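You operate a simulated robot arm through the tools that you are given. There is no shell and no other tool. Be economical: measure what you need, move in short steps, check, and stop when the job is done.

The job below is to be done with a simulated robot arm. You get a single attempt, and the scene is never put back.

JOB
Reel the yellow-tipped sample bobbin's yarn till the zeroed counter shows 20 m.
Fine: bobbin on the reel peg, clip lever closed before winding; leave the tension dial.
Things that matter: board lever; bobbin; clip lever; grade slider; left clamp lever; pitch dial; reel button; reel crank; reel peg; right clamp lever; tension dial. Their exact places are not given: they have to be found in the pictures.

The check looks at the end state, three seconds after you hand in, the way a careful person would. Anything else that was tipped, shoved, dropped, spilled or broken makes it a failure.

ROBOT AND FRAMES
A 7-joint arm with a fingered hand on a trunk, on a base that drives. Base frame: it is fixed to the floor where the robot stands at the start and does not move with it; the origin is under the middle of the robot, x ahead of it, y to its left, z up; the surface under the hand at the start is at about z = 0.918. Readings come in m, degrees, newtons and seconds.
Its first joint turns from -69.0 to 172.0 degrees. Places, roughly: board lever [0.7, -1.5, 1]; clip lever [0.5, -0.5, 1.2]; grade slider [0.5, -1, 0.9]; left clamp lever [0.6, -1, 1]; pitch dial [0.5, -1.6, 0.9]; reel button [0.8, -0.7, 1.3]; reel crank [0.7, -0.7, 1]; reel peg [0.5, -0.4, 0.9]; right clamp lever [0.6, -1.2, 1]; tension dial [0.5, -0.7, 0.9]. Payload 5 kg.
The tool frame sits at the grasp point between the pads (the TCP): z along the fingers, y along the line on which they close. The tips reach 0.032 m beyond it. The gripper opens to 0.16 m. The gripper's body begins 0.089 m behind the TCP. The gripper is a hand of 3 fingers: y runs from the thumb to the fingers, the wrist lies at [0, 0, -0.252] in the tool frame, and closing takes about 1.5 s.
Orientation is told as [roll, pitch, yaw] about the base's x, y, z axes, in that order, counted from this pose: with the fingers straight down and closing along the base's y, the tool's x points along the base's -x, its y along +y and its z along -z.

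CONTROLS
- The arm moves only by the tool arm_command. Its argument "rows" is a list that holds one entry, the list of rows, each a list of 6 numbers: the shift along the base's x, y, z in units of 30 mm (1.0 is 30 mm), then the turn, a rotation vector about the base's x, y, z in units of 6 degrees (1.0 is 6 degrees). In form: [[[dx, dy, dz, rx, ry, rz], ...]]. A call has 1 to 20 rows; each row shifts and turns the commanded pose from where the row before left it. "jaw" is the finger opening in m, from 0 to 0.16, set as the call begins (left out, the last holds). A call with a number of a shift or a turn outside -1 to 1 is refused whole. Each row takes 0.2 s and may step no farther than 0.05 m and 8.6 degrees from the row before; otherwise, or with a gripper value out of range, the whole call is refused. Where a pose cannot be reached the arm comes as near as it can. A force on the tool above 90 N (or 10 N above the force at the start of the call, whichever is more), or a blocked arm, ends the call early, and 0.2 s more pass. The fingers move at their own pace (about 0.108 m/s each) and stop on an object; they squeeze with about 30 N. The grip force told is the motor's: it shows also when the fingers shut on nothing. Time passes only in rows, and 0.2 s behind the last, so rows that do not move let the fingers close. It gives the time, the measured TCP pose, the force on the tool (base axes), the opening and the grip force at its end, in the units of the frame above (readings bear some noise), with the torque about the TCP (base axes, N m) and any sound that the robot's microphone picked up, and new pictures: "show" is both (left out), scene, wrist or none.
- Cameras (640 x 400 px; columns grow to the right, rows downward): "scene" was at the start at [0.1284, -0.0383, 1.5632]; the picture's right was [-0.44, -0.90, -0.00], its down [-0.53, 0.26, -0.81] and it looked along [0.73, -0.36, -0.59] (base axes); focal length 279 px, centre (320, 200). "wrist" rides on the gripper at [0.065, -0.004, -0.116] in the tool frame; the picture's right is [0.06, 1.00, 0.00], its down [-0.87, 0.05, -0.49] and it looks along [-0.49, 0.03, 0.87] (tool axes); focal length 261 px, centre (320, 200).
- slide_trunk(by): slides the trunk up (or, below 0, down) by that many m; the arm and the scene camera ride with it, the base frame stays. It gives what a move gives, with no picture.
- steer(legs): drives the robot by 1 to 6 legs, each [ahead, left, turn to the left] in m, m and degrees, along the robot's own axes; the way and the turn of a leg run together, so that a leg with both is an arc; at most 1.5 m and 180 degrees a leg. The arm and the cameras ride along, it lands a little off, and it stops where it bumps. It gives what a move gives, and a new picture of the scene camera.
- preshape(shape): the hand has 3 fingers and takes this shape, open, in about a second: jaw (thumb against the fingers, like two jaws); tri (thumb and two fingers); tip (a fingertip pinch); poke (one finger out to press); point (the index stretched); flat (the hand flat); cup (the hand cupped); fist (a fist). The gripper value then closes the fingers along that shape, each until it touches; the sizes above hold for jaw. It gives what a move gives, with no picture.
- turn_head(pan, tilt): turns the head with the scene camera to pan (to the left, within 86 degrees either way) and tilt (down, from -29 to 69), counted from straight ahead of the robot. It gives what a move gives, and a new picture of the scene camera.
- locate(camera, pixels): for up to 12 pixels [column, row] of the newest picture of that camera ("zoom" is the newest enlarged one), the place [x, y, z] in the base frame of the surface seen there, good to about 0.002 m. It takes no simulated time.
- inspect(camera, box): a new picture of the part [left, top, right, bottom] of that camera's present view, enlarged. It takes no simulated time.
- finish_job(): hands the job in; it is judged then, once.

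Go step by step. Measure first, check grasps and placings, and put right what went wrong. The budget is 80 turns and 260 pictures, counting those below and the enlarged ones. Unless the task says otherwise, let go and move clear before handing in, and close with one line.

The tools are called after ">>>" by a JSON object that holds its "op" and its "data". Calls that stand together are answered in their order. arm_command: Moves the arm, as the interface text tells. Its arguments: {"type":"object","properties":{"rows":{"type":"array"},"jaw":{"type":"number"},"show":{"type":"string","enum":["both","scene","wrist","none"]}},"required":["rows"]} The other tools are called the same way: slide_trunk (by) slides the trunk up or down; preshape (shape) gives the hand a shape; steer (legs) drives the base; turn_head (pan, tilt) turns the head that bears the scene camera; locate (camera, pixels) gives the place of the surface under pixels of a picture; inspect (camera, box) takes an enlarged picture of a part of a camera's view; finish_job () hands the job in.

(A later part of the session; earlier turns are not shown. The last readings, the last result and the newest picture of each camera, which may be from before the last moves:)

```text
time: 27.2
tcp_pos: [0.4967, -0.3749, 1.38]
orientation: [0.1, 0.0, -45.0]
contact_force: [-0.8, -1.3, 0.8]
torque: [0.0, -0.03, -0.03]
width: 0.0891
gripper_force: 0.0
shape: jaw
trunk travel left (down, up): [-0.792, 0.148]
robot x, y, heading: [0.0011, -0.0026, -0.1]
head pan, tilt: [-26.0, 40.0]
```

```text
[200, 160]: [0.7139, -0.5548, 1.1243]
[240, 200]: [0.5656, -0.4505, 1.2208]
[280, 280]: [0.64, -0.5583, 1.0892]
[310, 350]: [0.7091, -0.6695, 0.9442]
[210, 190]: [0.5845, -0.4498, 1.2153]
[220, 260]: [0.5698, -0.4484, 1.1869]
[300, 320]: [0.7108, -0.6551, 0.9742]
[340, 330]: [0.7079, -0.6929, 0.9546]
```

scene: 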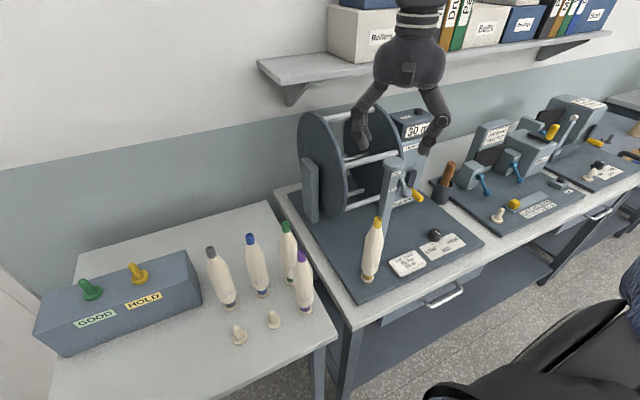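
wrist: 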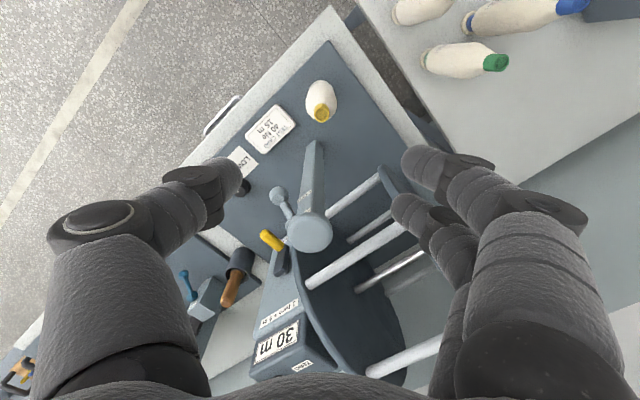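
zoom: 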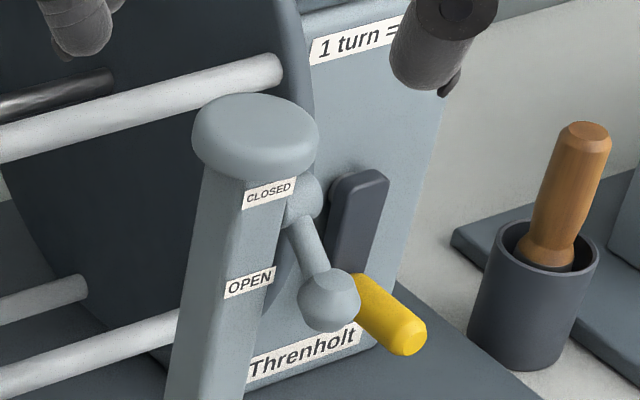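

The lever's ball knob (zoom (330,300)) is at the OPEN label height, with CLOSED higher up by the pivot. I'll measure the knob, pivot and labels, and get a finer view.

>>> {"op": "locate", "data": {"camera": "zoom", "pixels": [[330, 275], [330, 300], [330, 325], [302, 300], [357, 300], [313, 245], [303, 195], [308, 180], [268, 192], [250, 282], [262, 110], [300, 215]]}}

>>> {"op": "inspect", "data": {"camera": "wrist", "box": [240, 130, 360, 280]}}

>>> {"op": "locate", "data": {"camera": "wrist", "pixels": [[278, 195], [287, 212], [310, 230], [265, 237], [279, 255], [295, 235]]}}

```text
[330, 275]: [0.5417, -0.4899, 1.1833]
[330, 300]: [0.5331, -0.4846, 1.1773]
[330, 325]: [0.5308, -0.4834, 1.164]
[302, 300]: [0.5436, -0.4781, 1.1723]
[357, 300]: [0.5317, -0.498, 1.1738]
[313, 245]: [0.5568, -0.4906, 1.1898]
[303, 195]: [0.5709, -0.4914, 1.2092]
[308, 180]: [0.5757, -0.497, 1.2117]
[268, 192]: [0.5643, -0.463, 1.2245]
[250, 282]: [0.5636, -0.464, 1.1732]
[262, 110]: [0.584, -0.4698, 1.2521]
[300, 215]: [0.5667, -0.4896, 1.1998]
```

```text
2.67 times, centred on (300, 205) of wrist
```

zoom: 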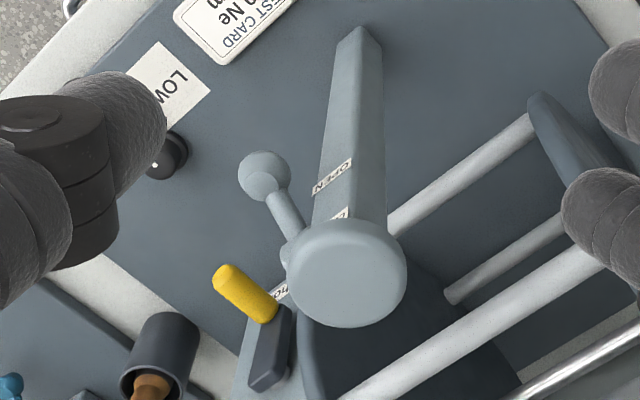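

```text
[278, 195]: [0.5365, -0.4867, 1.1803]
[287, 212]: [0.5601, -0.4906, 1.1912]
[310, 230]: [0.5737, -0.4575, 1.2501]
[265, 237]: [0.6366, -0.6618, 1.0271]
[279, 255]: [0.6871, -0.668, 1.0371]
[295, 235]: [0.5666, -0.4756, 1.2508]
```

The knob centre is about (0.540, −0.492, 1.173), with the pivot near (0.583, −0.492, 1.207). CLOSED is upward. I'll turn the hand to yaw +35, so the two fingers stay in front of the post, and hover over the knob.

>>> {"op": "arm_command", "data": {"rows": [[[0.1, -0.278, 0, 0, 0, 0.952], [0.1, -0.278, 0, 0, 0, 0.952], [0.1, -0.278, 0, 0, 0, 0.952], [0.1, -0.278, 0, 0, 0, 0.952], [0.1, -0.278, 0, 0, 0, 0.952], [0.1, -0.278, 0, 0, 0, 0.952], [0.1, -0.278, 0, 0, 0, 0.952], [0.1, -0.278, 0, 0, 0, 0.952], [0.1, -0.278, 0, 0, 0, 0.952], [0.1, -0.278, 0, 0, 0, 0.952], [0.1, -0.278, 0, 0, 0, 0.952], [0.1, -0.278, 0, 0, 0, 0.952], [0.1, -0.278, 0, 0, 0, 0.952], [0.1, -0.278, 0, 0, 0, 0.952], [0, 0, -1, 0, 0, 0], [0, 0, -1, 0, 0, 0]]], "jaw": 0.08}}

```text
time: 30.6
tcp_pos: [0.5411, -0.4911, 1.3186]
orientation: [0.1, 0.0, 35.1]
contact_force: [-0.1, -0.1, 0.1]
torque: [0.01, 0.01, 0.0]
width: 0.081
gripper_force: 0.0
shape: jaw
trunk travel left (down, up): [-0.792, 0.148]
robot x, y, heading: [-0.0032, 0.002, 0.1]
head pan, tilt: [-26.0, 40.0]
```

scene: 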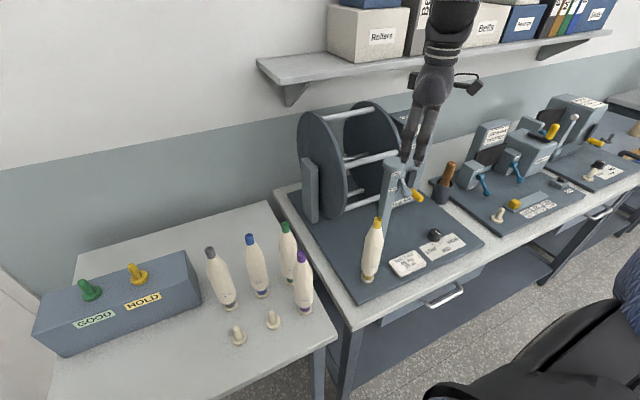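
wrist: 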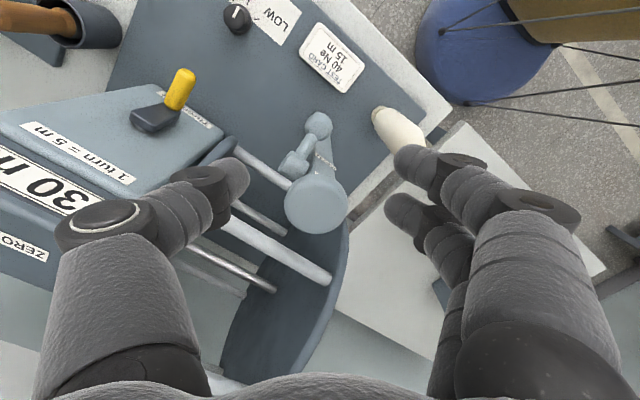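

The knob is centred at wrist (318,125). I'll descend partway and check the clearance to the post cap.

>>> {"op": "arm_command", "data": {"rows": [[[-0.05, 0, -0.9, 0, 0, 0], [0, 0, -0.9, 0, 0, 0], [0, 0, -0.6, 0, 0, 0], [0, 0, 0, 0, 0, 0]]]}}

>>> {"op": "inspect", "data": {"camera": "scene", "box": [360, 120, 460, 210]}}

```text
time: 31.6
tcp_pos: [0.5378, -0.4907, 1.2444]
orientation: [0.1, 0.0, 35.1]
contact_force: [-0.4, 0.4, 0.5]
torque: [0.0, 0.0, -0.05]
width: 0.0808
gripper_force: 0.0
shape: jaw
trunk travel left (down, up): [-0.792, 0.148]
robot x, y, heading: [0.0015, 0.0006, 0.2]
head pan, tilt: [-26.0, 40.0]
```

scene: 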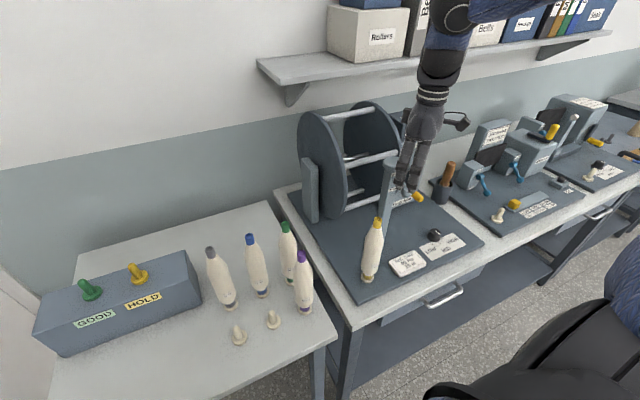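
wrist: 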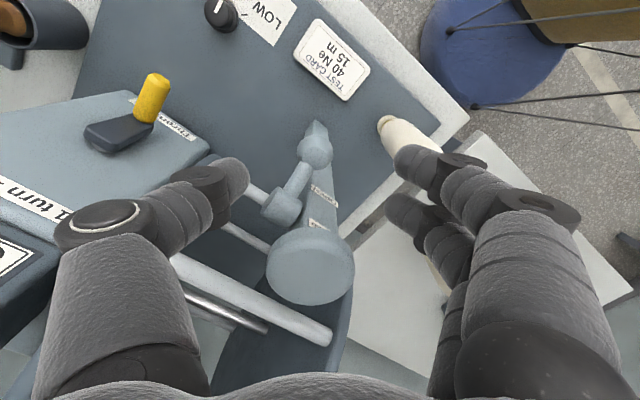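

```text
4.44 times, centred on (410, 165) of scene
```

zoom: 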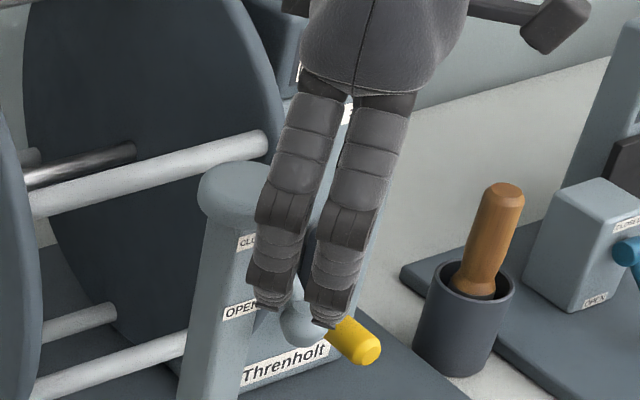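

The fingers pass in front of the post. I'll descend the last 58 mm and close on the knob.

>>> {"op": "arm_command", "data": {"rows": [[[0, 0, -0.65, 0, 0, 0], [0, 0, -0.65, 0, 0, 0], [0, 0, -0.65, 0, 0, 0], [0, 0, 0, 0, 0, 0]]], "show": "wrist"}}

>>> {"op": "arm_command", "data": {"rows": [[[0, 0, 0, 0, 0, 0], [0, 0, 0, 0, 0, 0], [0, 0, 0, 0, 0, 0], [0, 0, 0, 0, 0, 0], [0, 0, 0, 0, 0, 0]]], "jaw": 0.0, "show": "wrist"}}

>>> {"op": "inspect", "data": {"camera": "scene", "box": [360, 140, 440, 220]}}

```text
time: 32.6
tcp_pos: [0.5367, -0.4906, 1.1864]
orientation: [0.0, 0.0, 35.0]
contact_force: [-0.9, 0.1, -0.6]
torque: [-0.01, -0.03, 0.02]
width: 0.0807
gripper_force: 0.1
shape: jaw
trunk travel left (down, up): [-0.792, 0.148]
robot x, y, heading: [0.0047, 0.0012, -0.1]
head pan, tilt: [-26.0, 40.0]
```

wrist: 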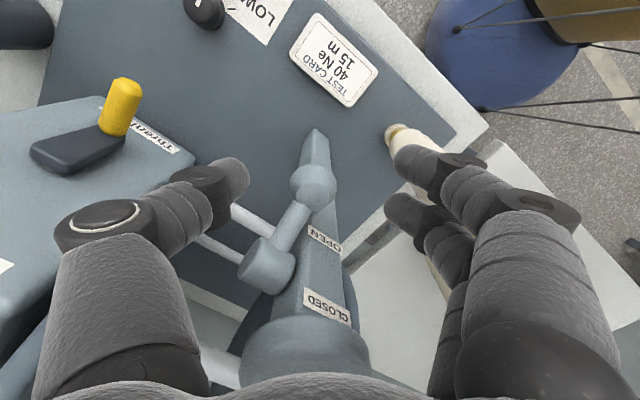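

```text
time: 33.8
tcp_pos: [0.5376, -0.4913, 1.1859]
orientation: [0.1, 0.0, 35.0]
contact_force: [-1.8, -1.4, -3.0]
torque: [0.0, 0.06, -0.09]
width: 0.0183
gripper_force: 29.9
shape: jaw
trunk travel left (down, up): [-0.792, 0.148]
robot x, y, heading: [-0.0013, -0.0022, 0.0]
head pan, tilt: [-26.0, 40.0]
```

wrist: 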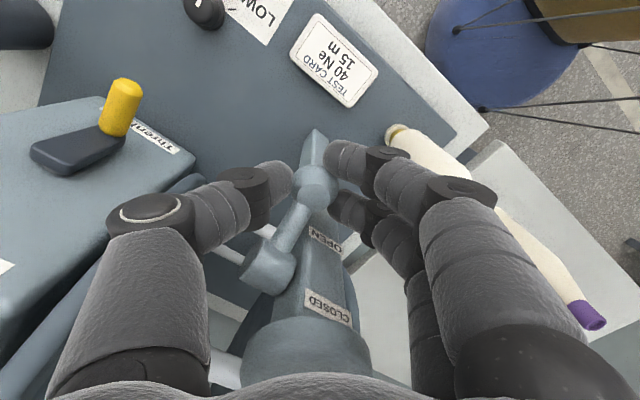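

```text
5.00 times, centred on (400, 180) of scene
```

zoom: 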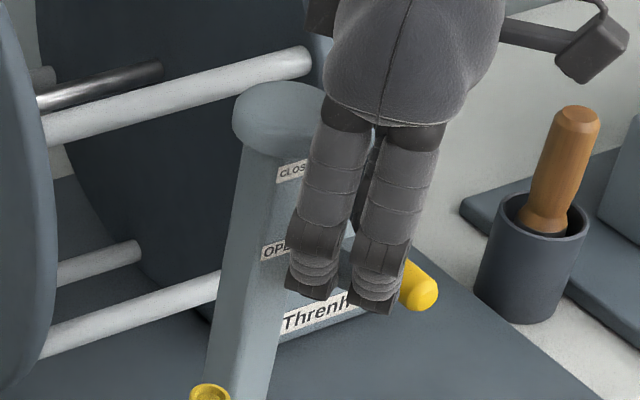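

The knob is gripped at width 0.018. I'll lift along the arc toward horizontal and check the force and whether the lever follows.

>>> {"op": "arm_command", "data": {"rows": [[[-0.2, 0, 0.35, 0, 0, 0], [-0.13, 0, 0.38, 0, 0, 0], [-0.05, 0, 0.38, 0, 0, 0], [0, 0, 0, 0, 0, 0]]], "show": "wrist"}}

>>> {"op": "inspect", "data": {"camera": "wrist", "box": [200, 120, 400, 300]}}

```text
time: 34.8
tcp_pos: [0.5253, -0.4899, 1.2199]
orientation: [0.1, -0.1, 35.0]
contact_force: [-7.5, 2.5, -6.1]
torque: [0.12, 0.53, -0.17]
width: 0.0174
gripper_force: 30.2
shape: jaw
trunk travel left (down, up): [-0.792, 0.148]
robot x, y, heading: [-0.0023, -0.0011, -0.1]
head pan, tilt: [-26.0, 40.0]
```

wrist: 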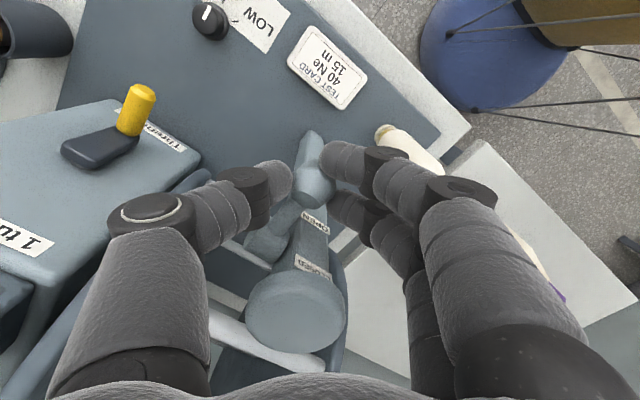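

```text
2.22 times, centred on (300, 210) of wrist
```

zoom: 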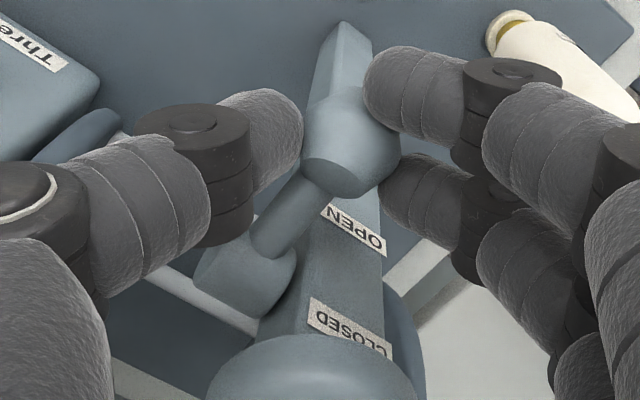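

The lever follows, with low force. I'll continue the arc upward past horizontal toward the CLOSED mark.

>>> {"op": "arm_command", "data": {"rows": [[[0.04, 0, 0.38, 0, 0, 0], [0.12, 0, 0.37, 0, 0, 0], [0, 0, 0, 0, 0, 0]]], "show": "wrist"}}

>>> {"op": "inspect", "data": {"camera": "scene", "box": [360, 120, 450, 210]}}

```text
time: 35.6
tcp_pos: [0.5288, -0.4924, 1.2424]
orientation: [0.0, 0.0, 35.0]
contact_force: [-16.6, -4.0, -2.2]
torque: [-0.16, 0.82, 0.14]
width: 0.0157
gripper_force: 30.1
shape: jaw
trunk travel left (down, up): [-0.792, 0.148]
robot x, y, heading: [-0.0004, -0.0013, -0.2]
head pan, tilt: [-26.0, 40.0]
```

wrist: 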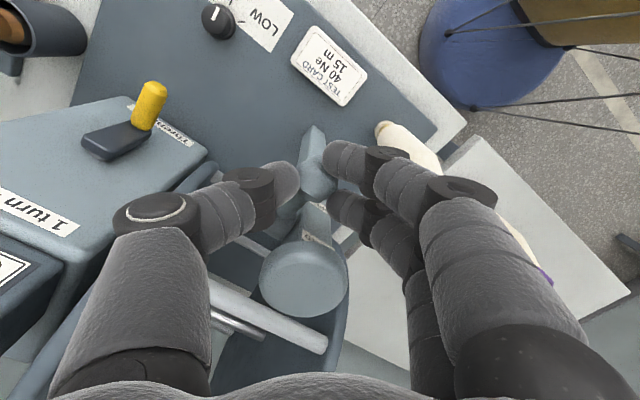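

```text
4.44 times, centred on (405, 165) of scene
```

zoom: 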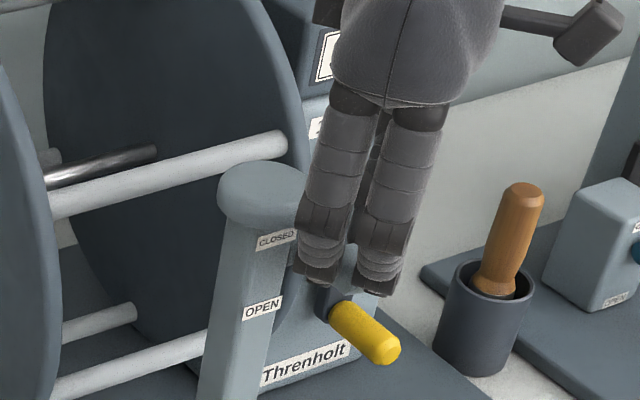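

The x force of −16 N suggests a slightly larger arc radius. I'll ease x back and push a little higher to feel for the end stop.

>>> {"op": "arm_command", "data": {"rows": [[[-0.12, 0, 0.2, 0, 0, 0], [0, 0, 0.2, 0, 0, 0], [0, 0, 0, 0, 0, 0]]], "show": "wrist"}}

>>> {"op": "inspect", "data": {"camera": "wrist", "box": [220, 110, 400, 290]}}

```text
time: 36.4
tcp_pos: [0.5266, -0.491, 1.2552]
orientation: [0.1, 0.0, 34.9]
contact_force: [-0.3, -0.6, -0.2]
torque: [0.0, -0.02, 0.0]
width: 0.0098
gripper_force: 29.7
shape: jaw
trunk travel left (down, up): [-0.792, 0.148]
robot x, y, heading: [-0.002, 0.0004, 0.1]
head pan, tilt: [-26.0, 40.0]
```

wrist: 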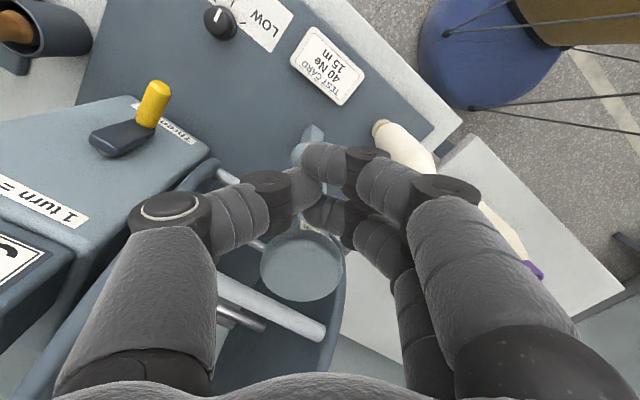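

```text
2.22 times, centred on (310, 200) of wrist
```

zoom: 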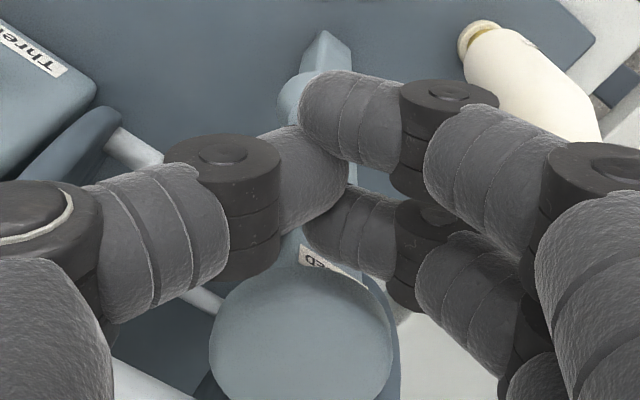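

The fingers slipped off the top of the knob. I'll raise clear and see where the lever stayed.

>>> {"op": "arm_command", "data": {"rows": [[[-0.2, -0.1, 1, 0, 0, 0], [-0.5, -0.5, 1, 0, 0, 0], [-0.5, -0.8, 1, 0, 0, 0], [-0.5, -0.8, 1, 0, 0, 0]]], "show": "both"}}

>>> {"op": "inspect", "data": {"camera": "scene", "box": [360, 140, 440, 210]}}

```text
time: 37.4
tcp_pos: [0.4749, -0.557, 1.3731]
orientation: [0.0, -0.1, 35.0]
contact_force: [0.2, 0.1, -0.2]
torque: [0.0, -0.05, 0.0]
width: 0.0099
gripper_force: 29.8
shape: jaw
trunk travel left (down, up): [-0.792, 0.148]
robot x, y, heading: [-0.0017, 0.0021, 0.0]
head pan, tilt: [-26.0, 40.0]
```

scene: 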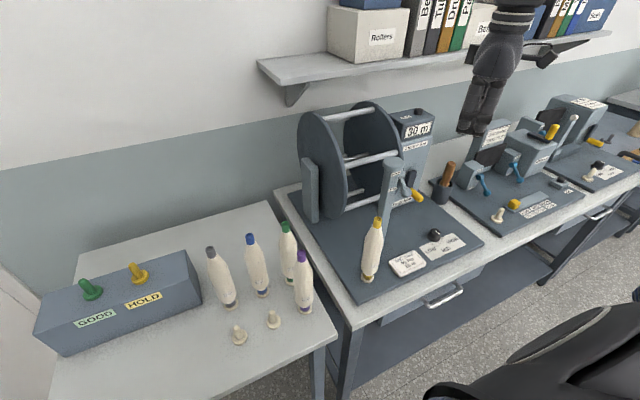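
wrist: 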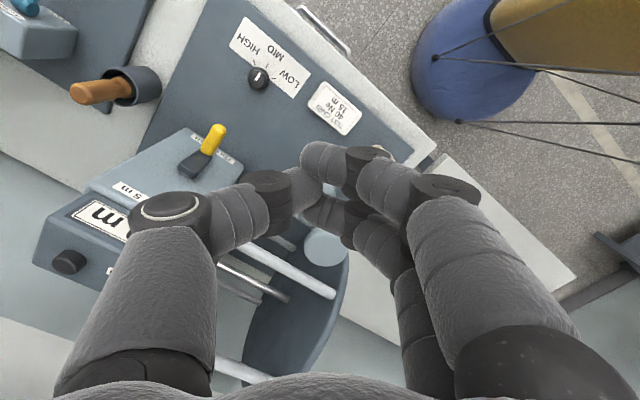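

```text
5.71 times, centred on (400, 175) of scene
```

zoom: 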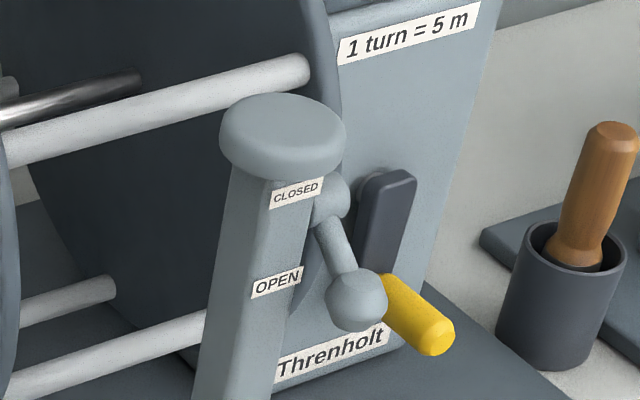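

The knob looks to be back low at zoom (355,300). I'll measure it.

>>> {"op": "locate", "data": {"camera": "zoom", "pixels": [[355, 290], [355, 300], [355, 320], [330, 300], [383, 300], [340, 250], [330, 195], [345, 195], [325, 180]]}}

```text
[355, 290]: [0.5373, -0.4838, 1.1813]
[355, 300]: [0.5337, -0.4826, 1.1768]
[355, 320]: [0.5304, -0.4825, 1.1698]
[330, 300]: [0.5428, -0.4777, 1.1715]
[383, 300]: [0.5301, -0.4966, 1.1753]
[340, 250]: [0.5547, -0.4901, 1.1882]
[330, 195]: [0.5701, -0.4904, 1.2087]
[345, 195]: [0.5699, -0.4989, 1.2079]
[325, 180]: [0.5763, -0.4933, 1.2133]
```

The lever fell back to OPEN, so it needs to reach its end position. I'll re-grip deeper (TCP at knob-centre height, yaw 25) and follow a better arc about pivot (0.581, 1.202) with r≈0.052.

>>> {"op": "arm_command", "data": {"rows": [[[0.7, 0.73, 0, 0, 0, -0.84], [0.7, 0.73, 0, 0, 0, -0.83], [0.75, 0.74, 0, 0, 0, 0], [0, 0, -0.9, 0, 0, 0], [0, 0, -0.9, 0, 0, 0], [0, 0, -0.9, 0, 0, 0], [0, 0, -0.9, 0, 0, 0], [0, 0, -0.9, 0, 0, 0], [0, 0, -0.9, 0, 0, 0], [0, 0, -0.9, 0, 0, 0], [0, 0, -0.37, 0, 0, 0], [0, 0, 0, 0, 0, 0]]], "jaw": 0.075, "show": "wrist"}}

>>> {"op": "inspect", "data": {"camera": "scene", "box": [360, 120, 450, 210]}}

```text
time: 40.0
tcp_pos: [0.5398, -0.4914, 1.1734]
orientation: [0.0, -0.1, 25.0]
contact_force: [-1.0, 0.2, -0.6]
torque: [-0.02, 0.03, -0.01]
width: 0.0745
gripper_force: 0.0
shape: jaw
trunk travel left (down, up): [-0.792, 0.148]
robot x, y, heading: [0.0009, -0.0018, 0.1]
head pan, tilt: [-26.0, 40.0]
```

wrist: 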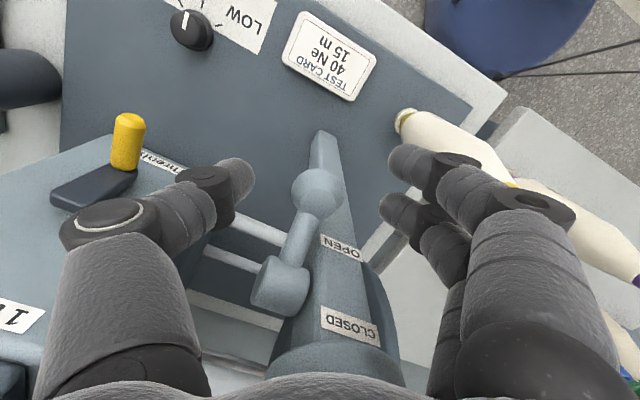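

```text
4.44 times, centred on (405, 165) of scene
```

zoom: 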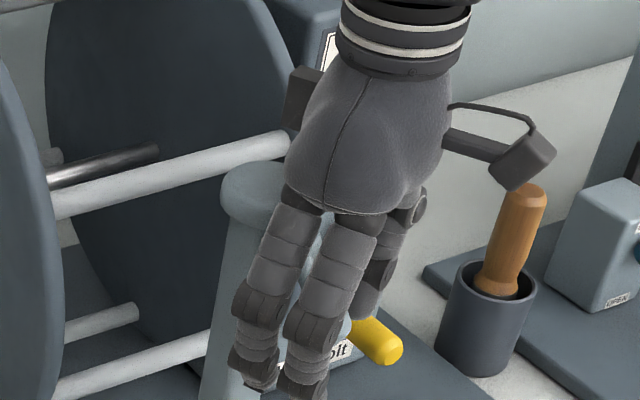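

The knob projects at (318,195), exactly on the TCP. I'll close and follow the arc in one go up to about +26°.

>>> {"op": "arm_command", "data": {"rows": [[[0, 0, 0, 0, 0, 0], [0, 0, 0, 0, 0, 0], [0, 0, 0, 0, 0, 0], [0, 0, 0, 0, 0, 0], [0, 0, 0, 0, 0, 0], [-0.21, 0, 0.33, 0, 0, 0], [-0.133, 0, 0.37, 0, 0, 0], [-0.043, 0, 0.39, 0, 0, 0]]], "jaw": 0.0, "show": "none"}}

>>> {"op": "arm_command", "data": {"rows": [[[0.043, 0, 0.39, 0, 0, 0], [0.133, 0, 0.37, 0, 0, 0], [0, 0, 0, 0, 0, 0]]], "show": "wrist"}}

>>> {"op": "inspect", "data": {"camera": "wrist", "box": [220, 110, 400, 290]}}

```text
time: 41.8
tcp_pos: [0.5317, -0.4921, 1.2083]
orientation: [0.0, -0.1, 25.0]
contact_force: [4.3, -8.3, -1.1]
torque: [0.02, 0.03, 0.02]
width: 0.0031
gripper_force: 29.7
shape: jaw
trunk travel left (down, up): [-0.792, 0.148]
robot x, y, heading: [0.0021, 0.0011, 0.2]
head pan, tilt: [-26.0, 40.0]
```

```text
time: 42.6
tcp_pos: [0.5366, -0.4932, 1.2254]
orientation: [0.3, 0.2, 24.8]
contact_force: [1.0, -6.2, -41.5]
torque: [0.24, 0.44, -0.03]
width: 0.0011
gripper_force: 30.3
shape: jaw
trunk travel left (down, up): [-0.792, 0.148]
robot x, y, heading: [-0.0055, 0.0028, 0.0]
head pan, tilt: [-26.0, 40.0]
```

wrist: 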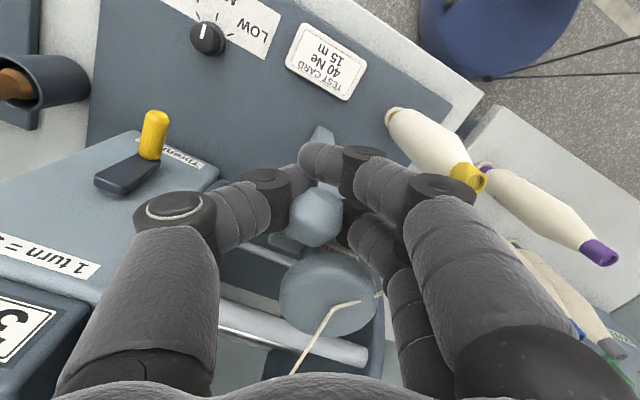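

```text
2.22 times, centred on (310, 200) of wrist
```

zoom: 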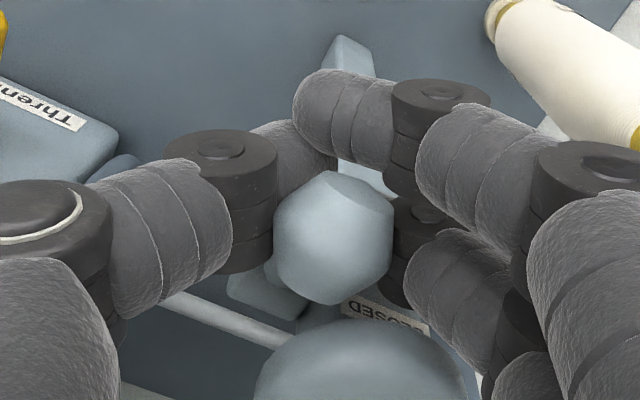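

The lever is now up at its stop (−41 N). The knob sits on top of the closed fingers, and yarn appears over the post cap. I'll ease down slightly, open and check that it holds.

>>> {"op": "arm_command", "data": {"rows": [[[0, 0, -0.3, 0, 0, 0], [0, 0, 0, 0, 0, 0]]], "show": "none"}}

>>> {"op": "arm_command", "data": {"rows": [[[0, 0, 0, 0, 0, 0], [0, 0, 0, 0, 0, 0], [0, 0, 0, 0, 0, 0], [0, 0, 0, 0, 0, 0]]], "jaw": 0.075}}

>>> {"op": "inspect", "data": {"camera": "scene", "box": [300, 100, 460, 290]}}

```text
time: 43.2
tcp_pos: [0.5353, -0.4925, 1.2218]
orientation: [-0.1, 0.0, 24.9]
contact_force: [2.2, -13.5, -0.5]
torque: [0.05, 0.03, -0.03]
width: 0.0027
gripper_force: 29.9
shape: jaw
trunk travel left (down, up): [-0.792, 0.148]
robot x, y, heading: [-0.0035, -0.0004, 0.1]
head pan, tilt: [-26.0, 40.0]
```

```text
time: 44.2
tcp_pos: [0.5338, -0.4901, 1.2215]
orientation: [0.0, 0.0, 25.1]
contact_force: [0.8, 0.3, -0.1]
torque: [0.02, 0.0, 0.02]
width: 0.0745
gripper_force: 0.1
shape: jaw
trunk travel left (down, up): [-0.792, 0.148]
robot x, y, heading: [-0.0033, -0.001, 0.1]
head pan, tilt: [-26.0, 40.0]
```

scene: 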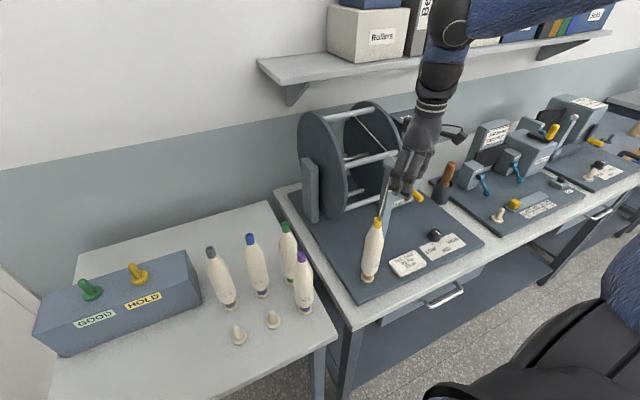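
wrist: 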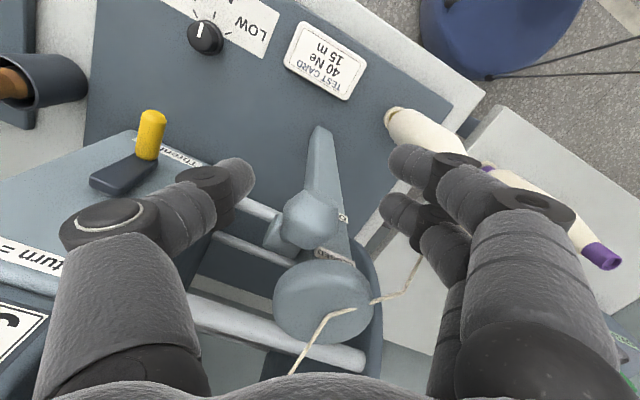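

```text
2.11 times, centred on (380, 195) of scene
```

zoom: 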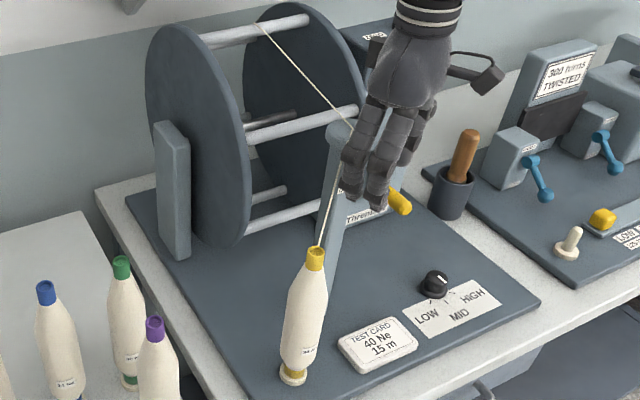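

The lever stays up and the yarn runs bobbin → post → reel. I'll move up and away from the yarn, on the −x −y side.

>>> {"op": "arm_command", "data": {"rows": [[[0, 0, 0.9, 0, 0, 0], [0, 0, 0.9, 0, 0, 0], [-0.2, -0.3, 1, 0, 0, 0], [-0.3, -0.8, 1, 0, 0, 0], [-0.3, -0.9, 1, 0, 0, 0], [0, -1, 0, 0, 0, 0], [0, -1, 0, 0, 0, 0]]]}}

>>> {"op": "inspect", "data": {"camera": "scene", "box": [350, 90, 450, 210]}}

```text
time: 45.8
tcp_pos: [0.5116, -0.6109, 1.365]
orientation: [0.1, 0.0, 25.0]
contact_force: [-0.2, -0.6, -0.2]
torque: [0.02, 0.0, 0.03]
width: 0.0744
gripper_force: 0.0
shape: jaw
trunk travel left (down, up): [-0.792, 0.148]
robot x, y, heading: [-0.0027, -0.0016, 0.2]
head pan, tilt: [-26.0, 40.0]
```

scene: 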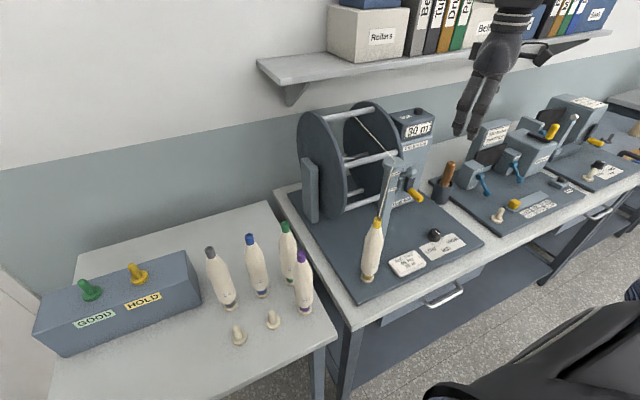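
wrist: 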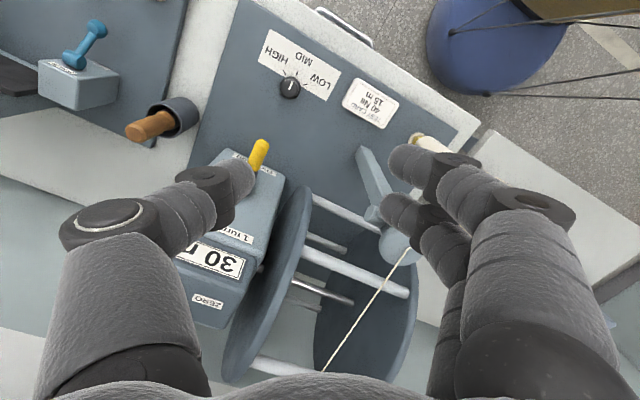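

```text
3.33 times, centred on (400, 150) of scene
```

zoom: 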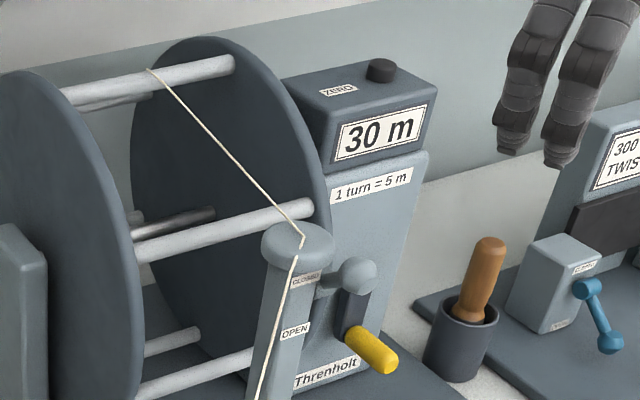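

The clip is closed and the yarn is threaded; the counter reads 30 m. I'll measure the ZERO button, the shelf, and the crank and its hub.

>>> {"op": "locate", "data": {"camera": "zoom", "pixels": [[380, 63], [380, 75], [368, 70], [394, 70], [352, 295], [350, 330], [360, 335], [390, 355], [340, 90], [430, 95], [358, 272]]}}

>>> {"op": "locate", "data": {"camera": "scene", "pixels": [[450, 65], [540, 47], [420, 60], [410, 175], [409, 185], [418, 197], [345, 45]]}}

```text
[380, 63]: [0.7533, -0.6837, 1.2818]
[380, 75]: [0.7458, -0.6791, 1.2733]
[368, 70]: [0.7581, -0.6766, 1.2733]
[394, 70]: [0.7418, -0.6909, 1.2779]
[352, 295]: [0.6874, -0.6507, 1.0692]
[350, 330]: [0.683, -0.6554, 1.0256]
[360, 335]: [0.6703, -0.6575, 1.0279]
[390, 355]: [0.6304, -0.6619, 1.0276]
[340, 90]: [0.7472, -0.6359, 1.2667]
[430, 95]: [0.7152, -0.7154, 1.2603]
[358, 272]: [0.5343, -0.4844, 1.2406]
```

```text
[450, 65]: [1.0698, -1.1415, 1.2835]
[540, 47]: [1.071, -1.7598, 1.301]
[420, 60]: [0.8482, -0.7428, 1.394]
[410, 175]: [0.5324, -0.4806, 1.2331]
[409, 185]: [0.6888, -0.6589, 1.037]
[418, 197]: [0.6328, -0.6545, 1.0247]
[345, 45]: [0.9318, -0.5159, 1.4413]
```

The button top is at about (0.755, −0.684, 1.282), about 1.02 m away, so I'll drive the base 0.3 m to the right. First I'll check what lies on that side.

>>> {"op": "locate", "data": {"camera": "wrist", "pixels": [[470, 60], [560, 20], [600, 150]]}}

>>> {"op": "turn_head", "data": {"pan": -70, "tilt": 45}}

```text
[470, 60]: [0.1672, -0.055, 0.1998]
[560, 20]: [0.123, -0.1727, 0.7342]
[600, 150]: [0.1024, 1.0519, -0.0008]
```

```text
time: 46.9
tcp_pos: [0.5113, -0.6106, 1.365]
orientation: [0.0, 0.0, 25.1]
contact_force: [0.0, 0.1, 0.5]
torque: [0.05, 0.01, 0.01]
width: 0.0747
gripper_force: 0.1
shape: jaw
trunk travel left (down, up): [-0.792, 0.148]
robot x, y, heading: [0.0013, -0.004, 0.1]
head pan, tilt: [-70.0, 45.0]
```

scene: 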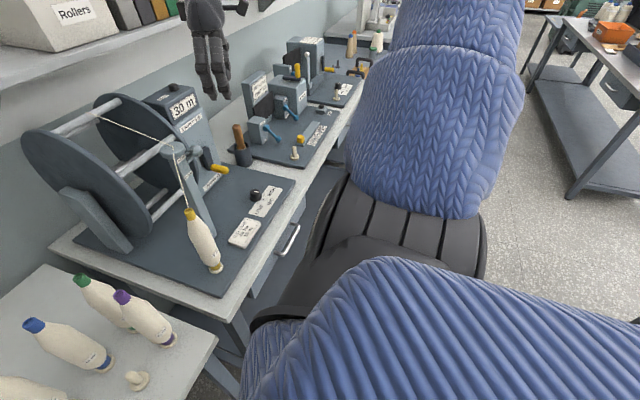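

The floor to the right is clear, so I'll drive 0.3 m to the right.

>>> {"op": "steer", "data": {"legs": [[0, -0.3, 0]]}}

>>> {"op": "turn_head", "data": {"pan": -15, "tilt": 35}}

```text
time: 48.9
tcp_pos: [0.5113, -0.9149, 1.3656]
orientation: [0.1, 0.0, 25.0]
contact_force: [-0.4, -0.3, -0.1]
torque: [0.01, 0.02, -0.02]
width: 0.0748
gripper_force: 0.0
shape: jaw
trunk travel left (down, up): [-0.792, 0.148]
robot x, y, heading: [-0.0005, -0.303, 0.2]
head pan, tilt: [-70.0, 45.0]
```

scene: 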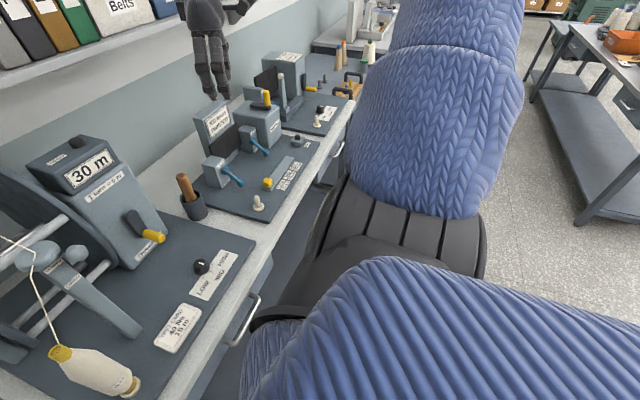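

```text
time: 50.2
tcp_pos: [0.512, -0.9138, 1.3648]
orientation: [-0.1, 0.0, 25.0]
contact_force: [0.0, -0.3, 0.4]
torque: [0.0, -0.02, 0.01]
width: 0.0744
gripper_force: 0.0
shape: jaw
trunk travel left (down, up): [-0.792, 0.148]
robot x, y, heading: [0.001, -0.3048, -0.0]
head pan, tilt: [-15.0, 35.0]
```

scene: 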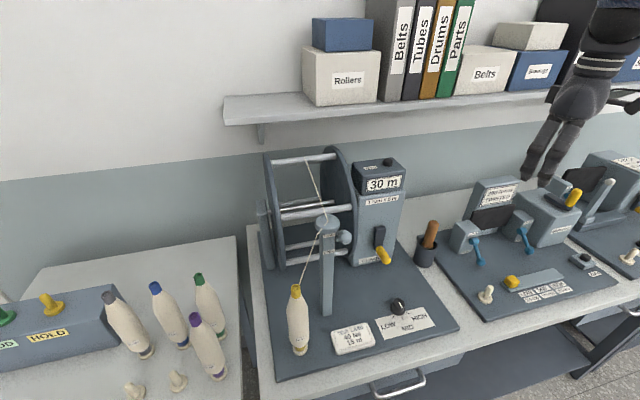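

I have a good view now. I'll zoom on the crank, button and counter and measure them.

>>> {"op": "inspect", "data": {"camera": "scene", "box": [335, 150, 425, 280]}}

>>> {"op": "locate", "data": {"camera": "scene", "pixels": [[387, 160], [387, 164], [379, 230], [380, 238], [378, 250], [385, 259], [380, 247], [374, 250], [384, 184], [368, 245], [373, 262]]}}

```text
3.08 times, centred on (380, 215) of scene
```

zoom: 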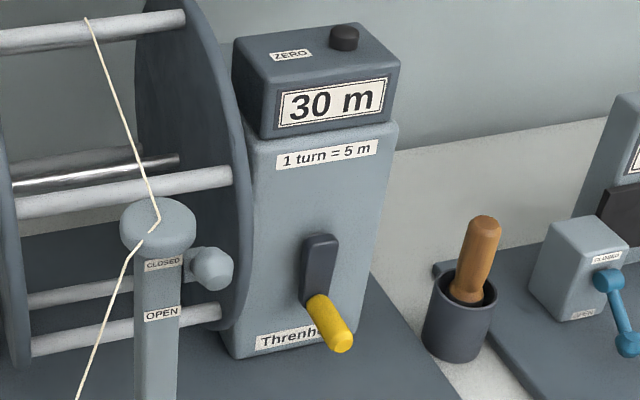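

```text
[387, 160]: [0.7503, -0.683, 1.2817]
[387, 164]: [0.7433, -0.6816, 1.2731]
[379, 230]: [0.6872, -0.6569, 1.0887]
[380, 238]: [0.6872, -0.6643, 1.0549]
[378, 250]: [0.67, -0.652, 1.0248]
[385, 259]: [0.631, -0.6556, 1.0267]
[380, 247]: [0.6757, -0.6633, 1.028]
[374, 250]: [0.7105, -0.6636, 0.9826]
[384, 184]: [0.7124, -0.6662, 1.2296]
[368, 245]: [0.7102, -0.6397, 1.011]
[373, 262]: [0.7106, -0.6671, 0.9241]
```

The button centre is (0.754, −0.684) with its top at z 1.282. I'll move the closed fingers, yaw 0, above it.

>>> {"op": "arm_command", "data": {"rows": [[[0.896, 0.852, 0, 0, 0, -0.463], [0.896, 0.852, 0, 0, 0, -0.463], [0.896, 0.852, 0, 0, 0, -0.463], [0.896, 0.852, 0, 0, 0, -0.463], [0.896, 0.852, 0, 0, 0, -0.463], [0.896, 0.852, 0, 0, 0, -0.463], [0.896, 0.852, 0, 0, 0, -0.463], [0.896, 0.852, 0, 0, 0, -0.463], [0.896, 0.852, 0, 0, 0, -0.463], [0, 0, 0, 0, 0, 0]]], "jaw": 0.0}}

>>> {"op": "inspect", "data": {"camera": "scene", "box": [330, 80, 450, 200]}}

```text
time: 52.4
tcp_pos: [0.7521, -0.6856, 1.3655]
orientation: [0.1, -0.1, -0.1]
contact_force: [-0.1, -0.6, -0.3]
torque: [0.01, -0.07, 0.0]
width: 0.0
gripper_force: 30.0
shape: jaw
trunk travel left (down, up): [-0.792, 0.148]
robot x, y, heading: [-0.0007, -0.303, 0.3]
head pan, tilt: [-15.0, 35.0]
```

scene: 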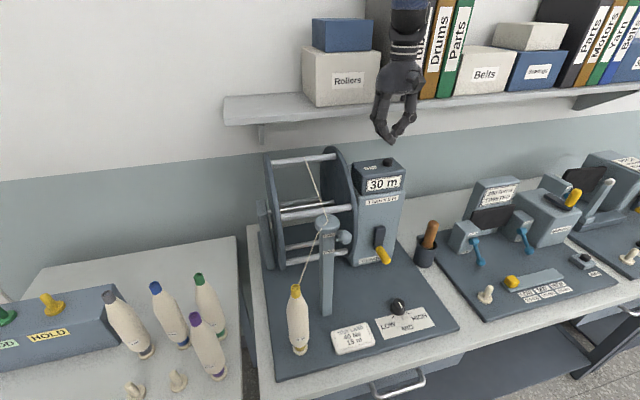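
wrist: 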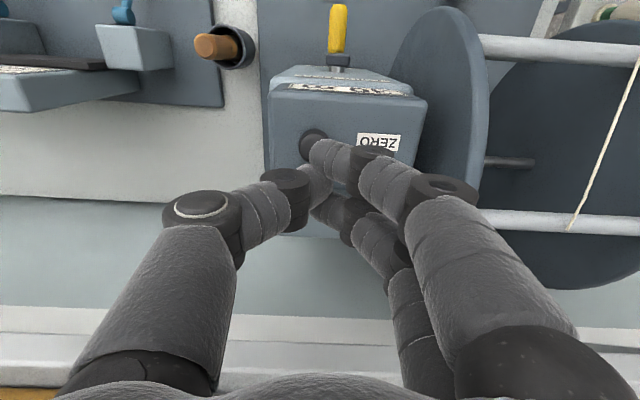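

```text
3.33 times, centred on (390, 140) of scene
```

zoom: 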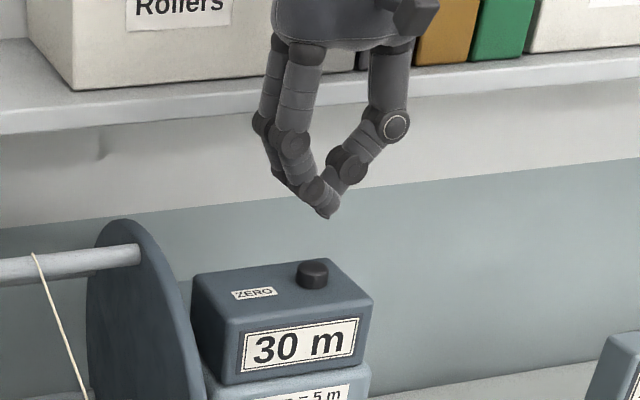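

I'll check the fingertip point against the button.

>>> {"op": "locate", "data": {"camera": "zoom", "pixels": [[328, 214], [318, 205], [328, 205], [313, 265], [335, 195]]}}

>>> {"op": "locate", "data": {"camera": "wrist", "pixels": [[311, 136], [305, 145], [320, 150]]}}

```text
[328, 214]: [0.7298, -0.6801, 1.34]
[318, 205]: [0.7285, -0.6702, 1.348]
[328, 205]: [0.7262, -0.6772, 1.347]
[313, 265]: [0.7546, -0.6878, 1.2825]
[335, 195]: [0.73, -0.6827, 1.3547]
```

```text
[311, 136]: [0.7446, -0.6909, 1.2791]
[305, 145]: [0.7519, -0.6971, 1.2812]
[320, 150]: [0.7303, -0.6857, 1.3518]
```

The tips straddle the button centre well. I'll lower to contact in small steps.

>>> {"op": "arm_command", "data": {"rows": [[[0.05, 0, -0.6, 0, 0, 0], [0, 0, -0.6, 0, 0, 0], [0, 0, -0.4, 0, 0, 0], [0, 0, -0.15, 0, 0, 0], [0, 0, -0.1, 0, 0, 0]]], "show": "scene"}}

>>> {"op": "inspect", "data": {"camera": "scene", "box": [340, 130, 430, 200]}}

```text
time: 53.6
tcp_pos: [0.7554, -0.6848, 1.3105]
orientation: [0.0, 0.0, -0.1]
contact_force: [-0.9, -0.9, 2.9]
torque: [-0.04, 0.0, 0.01]
width: 0.0001
gripper_force: 29.9
shape: jaw
trunk travel left (down, up): [-0.792, 0.148]
robot x, y, heading: [0.0062, -0.3056, 0.2]
head pan, tilt: [-15.0, 35.0]
heard: click
```

scene: 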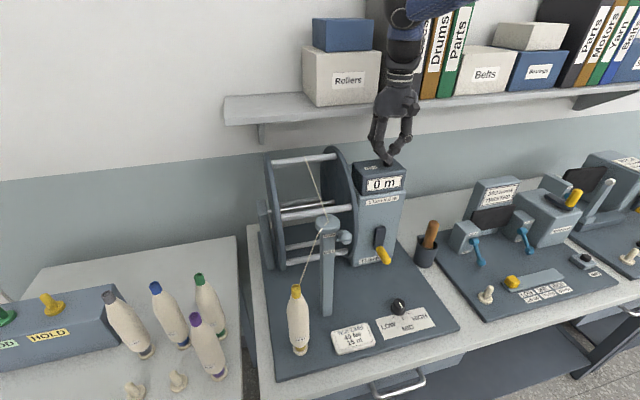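

```text
5.71 times, centred on (385, 165) of scene
```

zoom: 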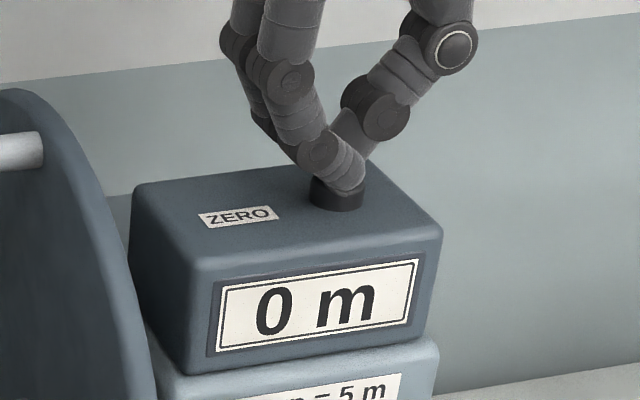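

There was a click and the counter shows 0 m. I'll lift off, retreat toward the robot, and look at the crank from the wrist camera.

>>> {"op": "arm_command", "data": {"rows": [[[0, 0, 0.9, 0, 0, 0], [0, 0, 0.9, 0, 0, 0], [-1, 0, 0.5, 0, 0, 0], [-1, 0, 0, 0, 0, 0], [-1, 0, 0, 0, 0, 0], [-1, 0, 0, 0, 0, 0], [-1, 0, 0, 0, 0, 0], [-1, 0, 0, 0, -0.8, 0], [-1, 0, 0, 0, -1, 0], [-1, 0, -0.5, 0, -1, 0], [0, 0, -1, 0, -1, 0], [0, 0, -1, 0, -1, 0], [0, 0, -1, 0, -1, 0], [0, 0, -0.8, 0, -1, 0], [0, 0, 0, 0, -0.8, 0], [0, 0, 0, 0, -0.7, 0]]], "jaw": 0.07}}

>>> {"op": "inspect", "data": {"camera": "scene", "box": [335, 200, 425, 280]}}

```text
time: 57.0
tcp_pos: [0.6201, -0.7372, 1.275]
orientation: [0.2, -49.7, -0.2]
contact_force: [0.9, -0.5, -0.1]
torque: [0.03, -0.01, 0.0]
width: 0.0701
gripper_force: 0.0
shape: jaw
out of reach, approached as far as the arm can: row 12, 13, 14, 15, 16
trunk travel left (down, up): [-0.792, 0.148]
robot x, y, heading: [0.0028, -0.3055, 0.3]
head pan, tilt: [-15.0, 35.0]
```

scene: 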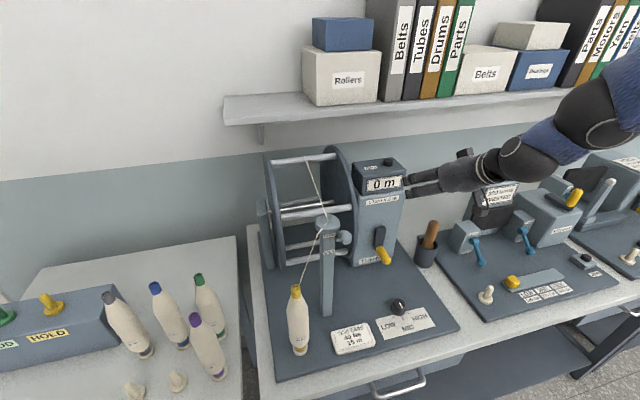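
wrist: 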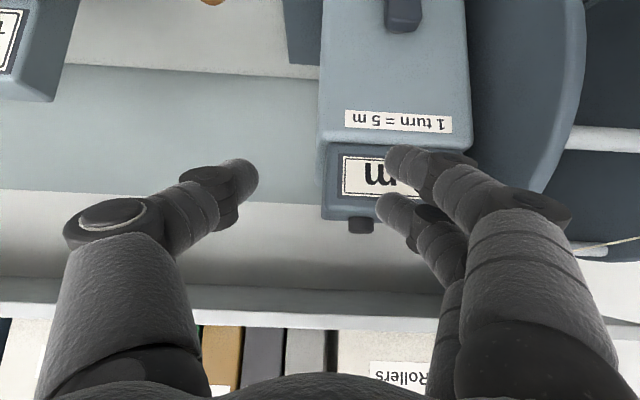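

```text
5.00 times, centred on (380, 240) of scene
```

zoom: 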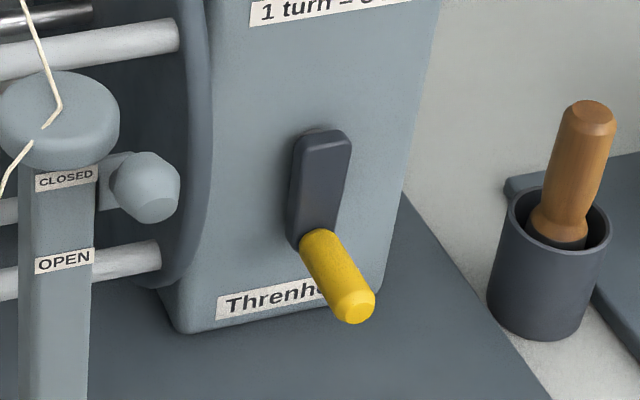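

The hand at tilt −50 couldn't come that near to the body and sits at (0.62, −0.737). I'll measure the crank geometry first.

>>> {"op": "locate", "data": {"camera": "zoom", "pixels": [[322, 132], [320, 150], [318, 190], [296, 190], [342, 190], [315, 245], [337, 275], [352, 302], [335, 300], [365, 285], [340, 322], [318, 140]]}}

```text
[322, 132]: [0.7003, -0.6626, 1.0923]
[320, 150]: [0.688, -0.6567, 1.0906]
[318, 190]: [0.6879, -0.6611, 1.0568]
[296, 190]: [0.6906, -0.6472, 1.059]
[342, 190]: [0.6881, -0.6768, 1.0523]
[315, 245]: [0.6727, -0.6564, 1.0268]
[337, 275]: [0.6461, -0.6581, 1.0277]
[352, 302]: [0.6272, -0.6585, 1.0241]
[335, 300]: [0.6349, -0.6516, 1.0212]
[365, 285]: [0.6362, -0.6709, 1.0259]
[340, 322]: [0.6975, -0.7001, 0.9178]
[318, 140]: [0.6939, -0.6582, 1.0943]
```

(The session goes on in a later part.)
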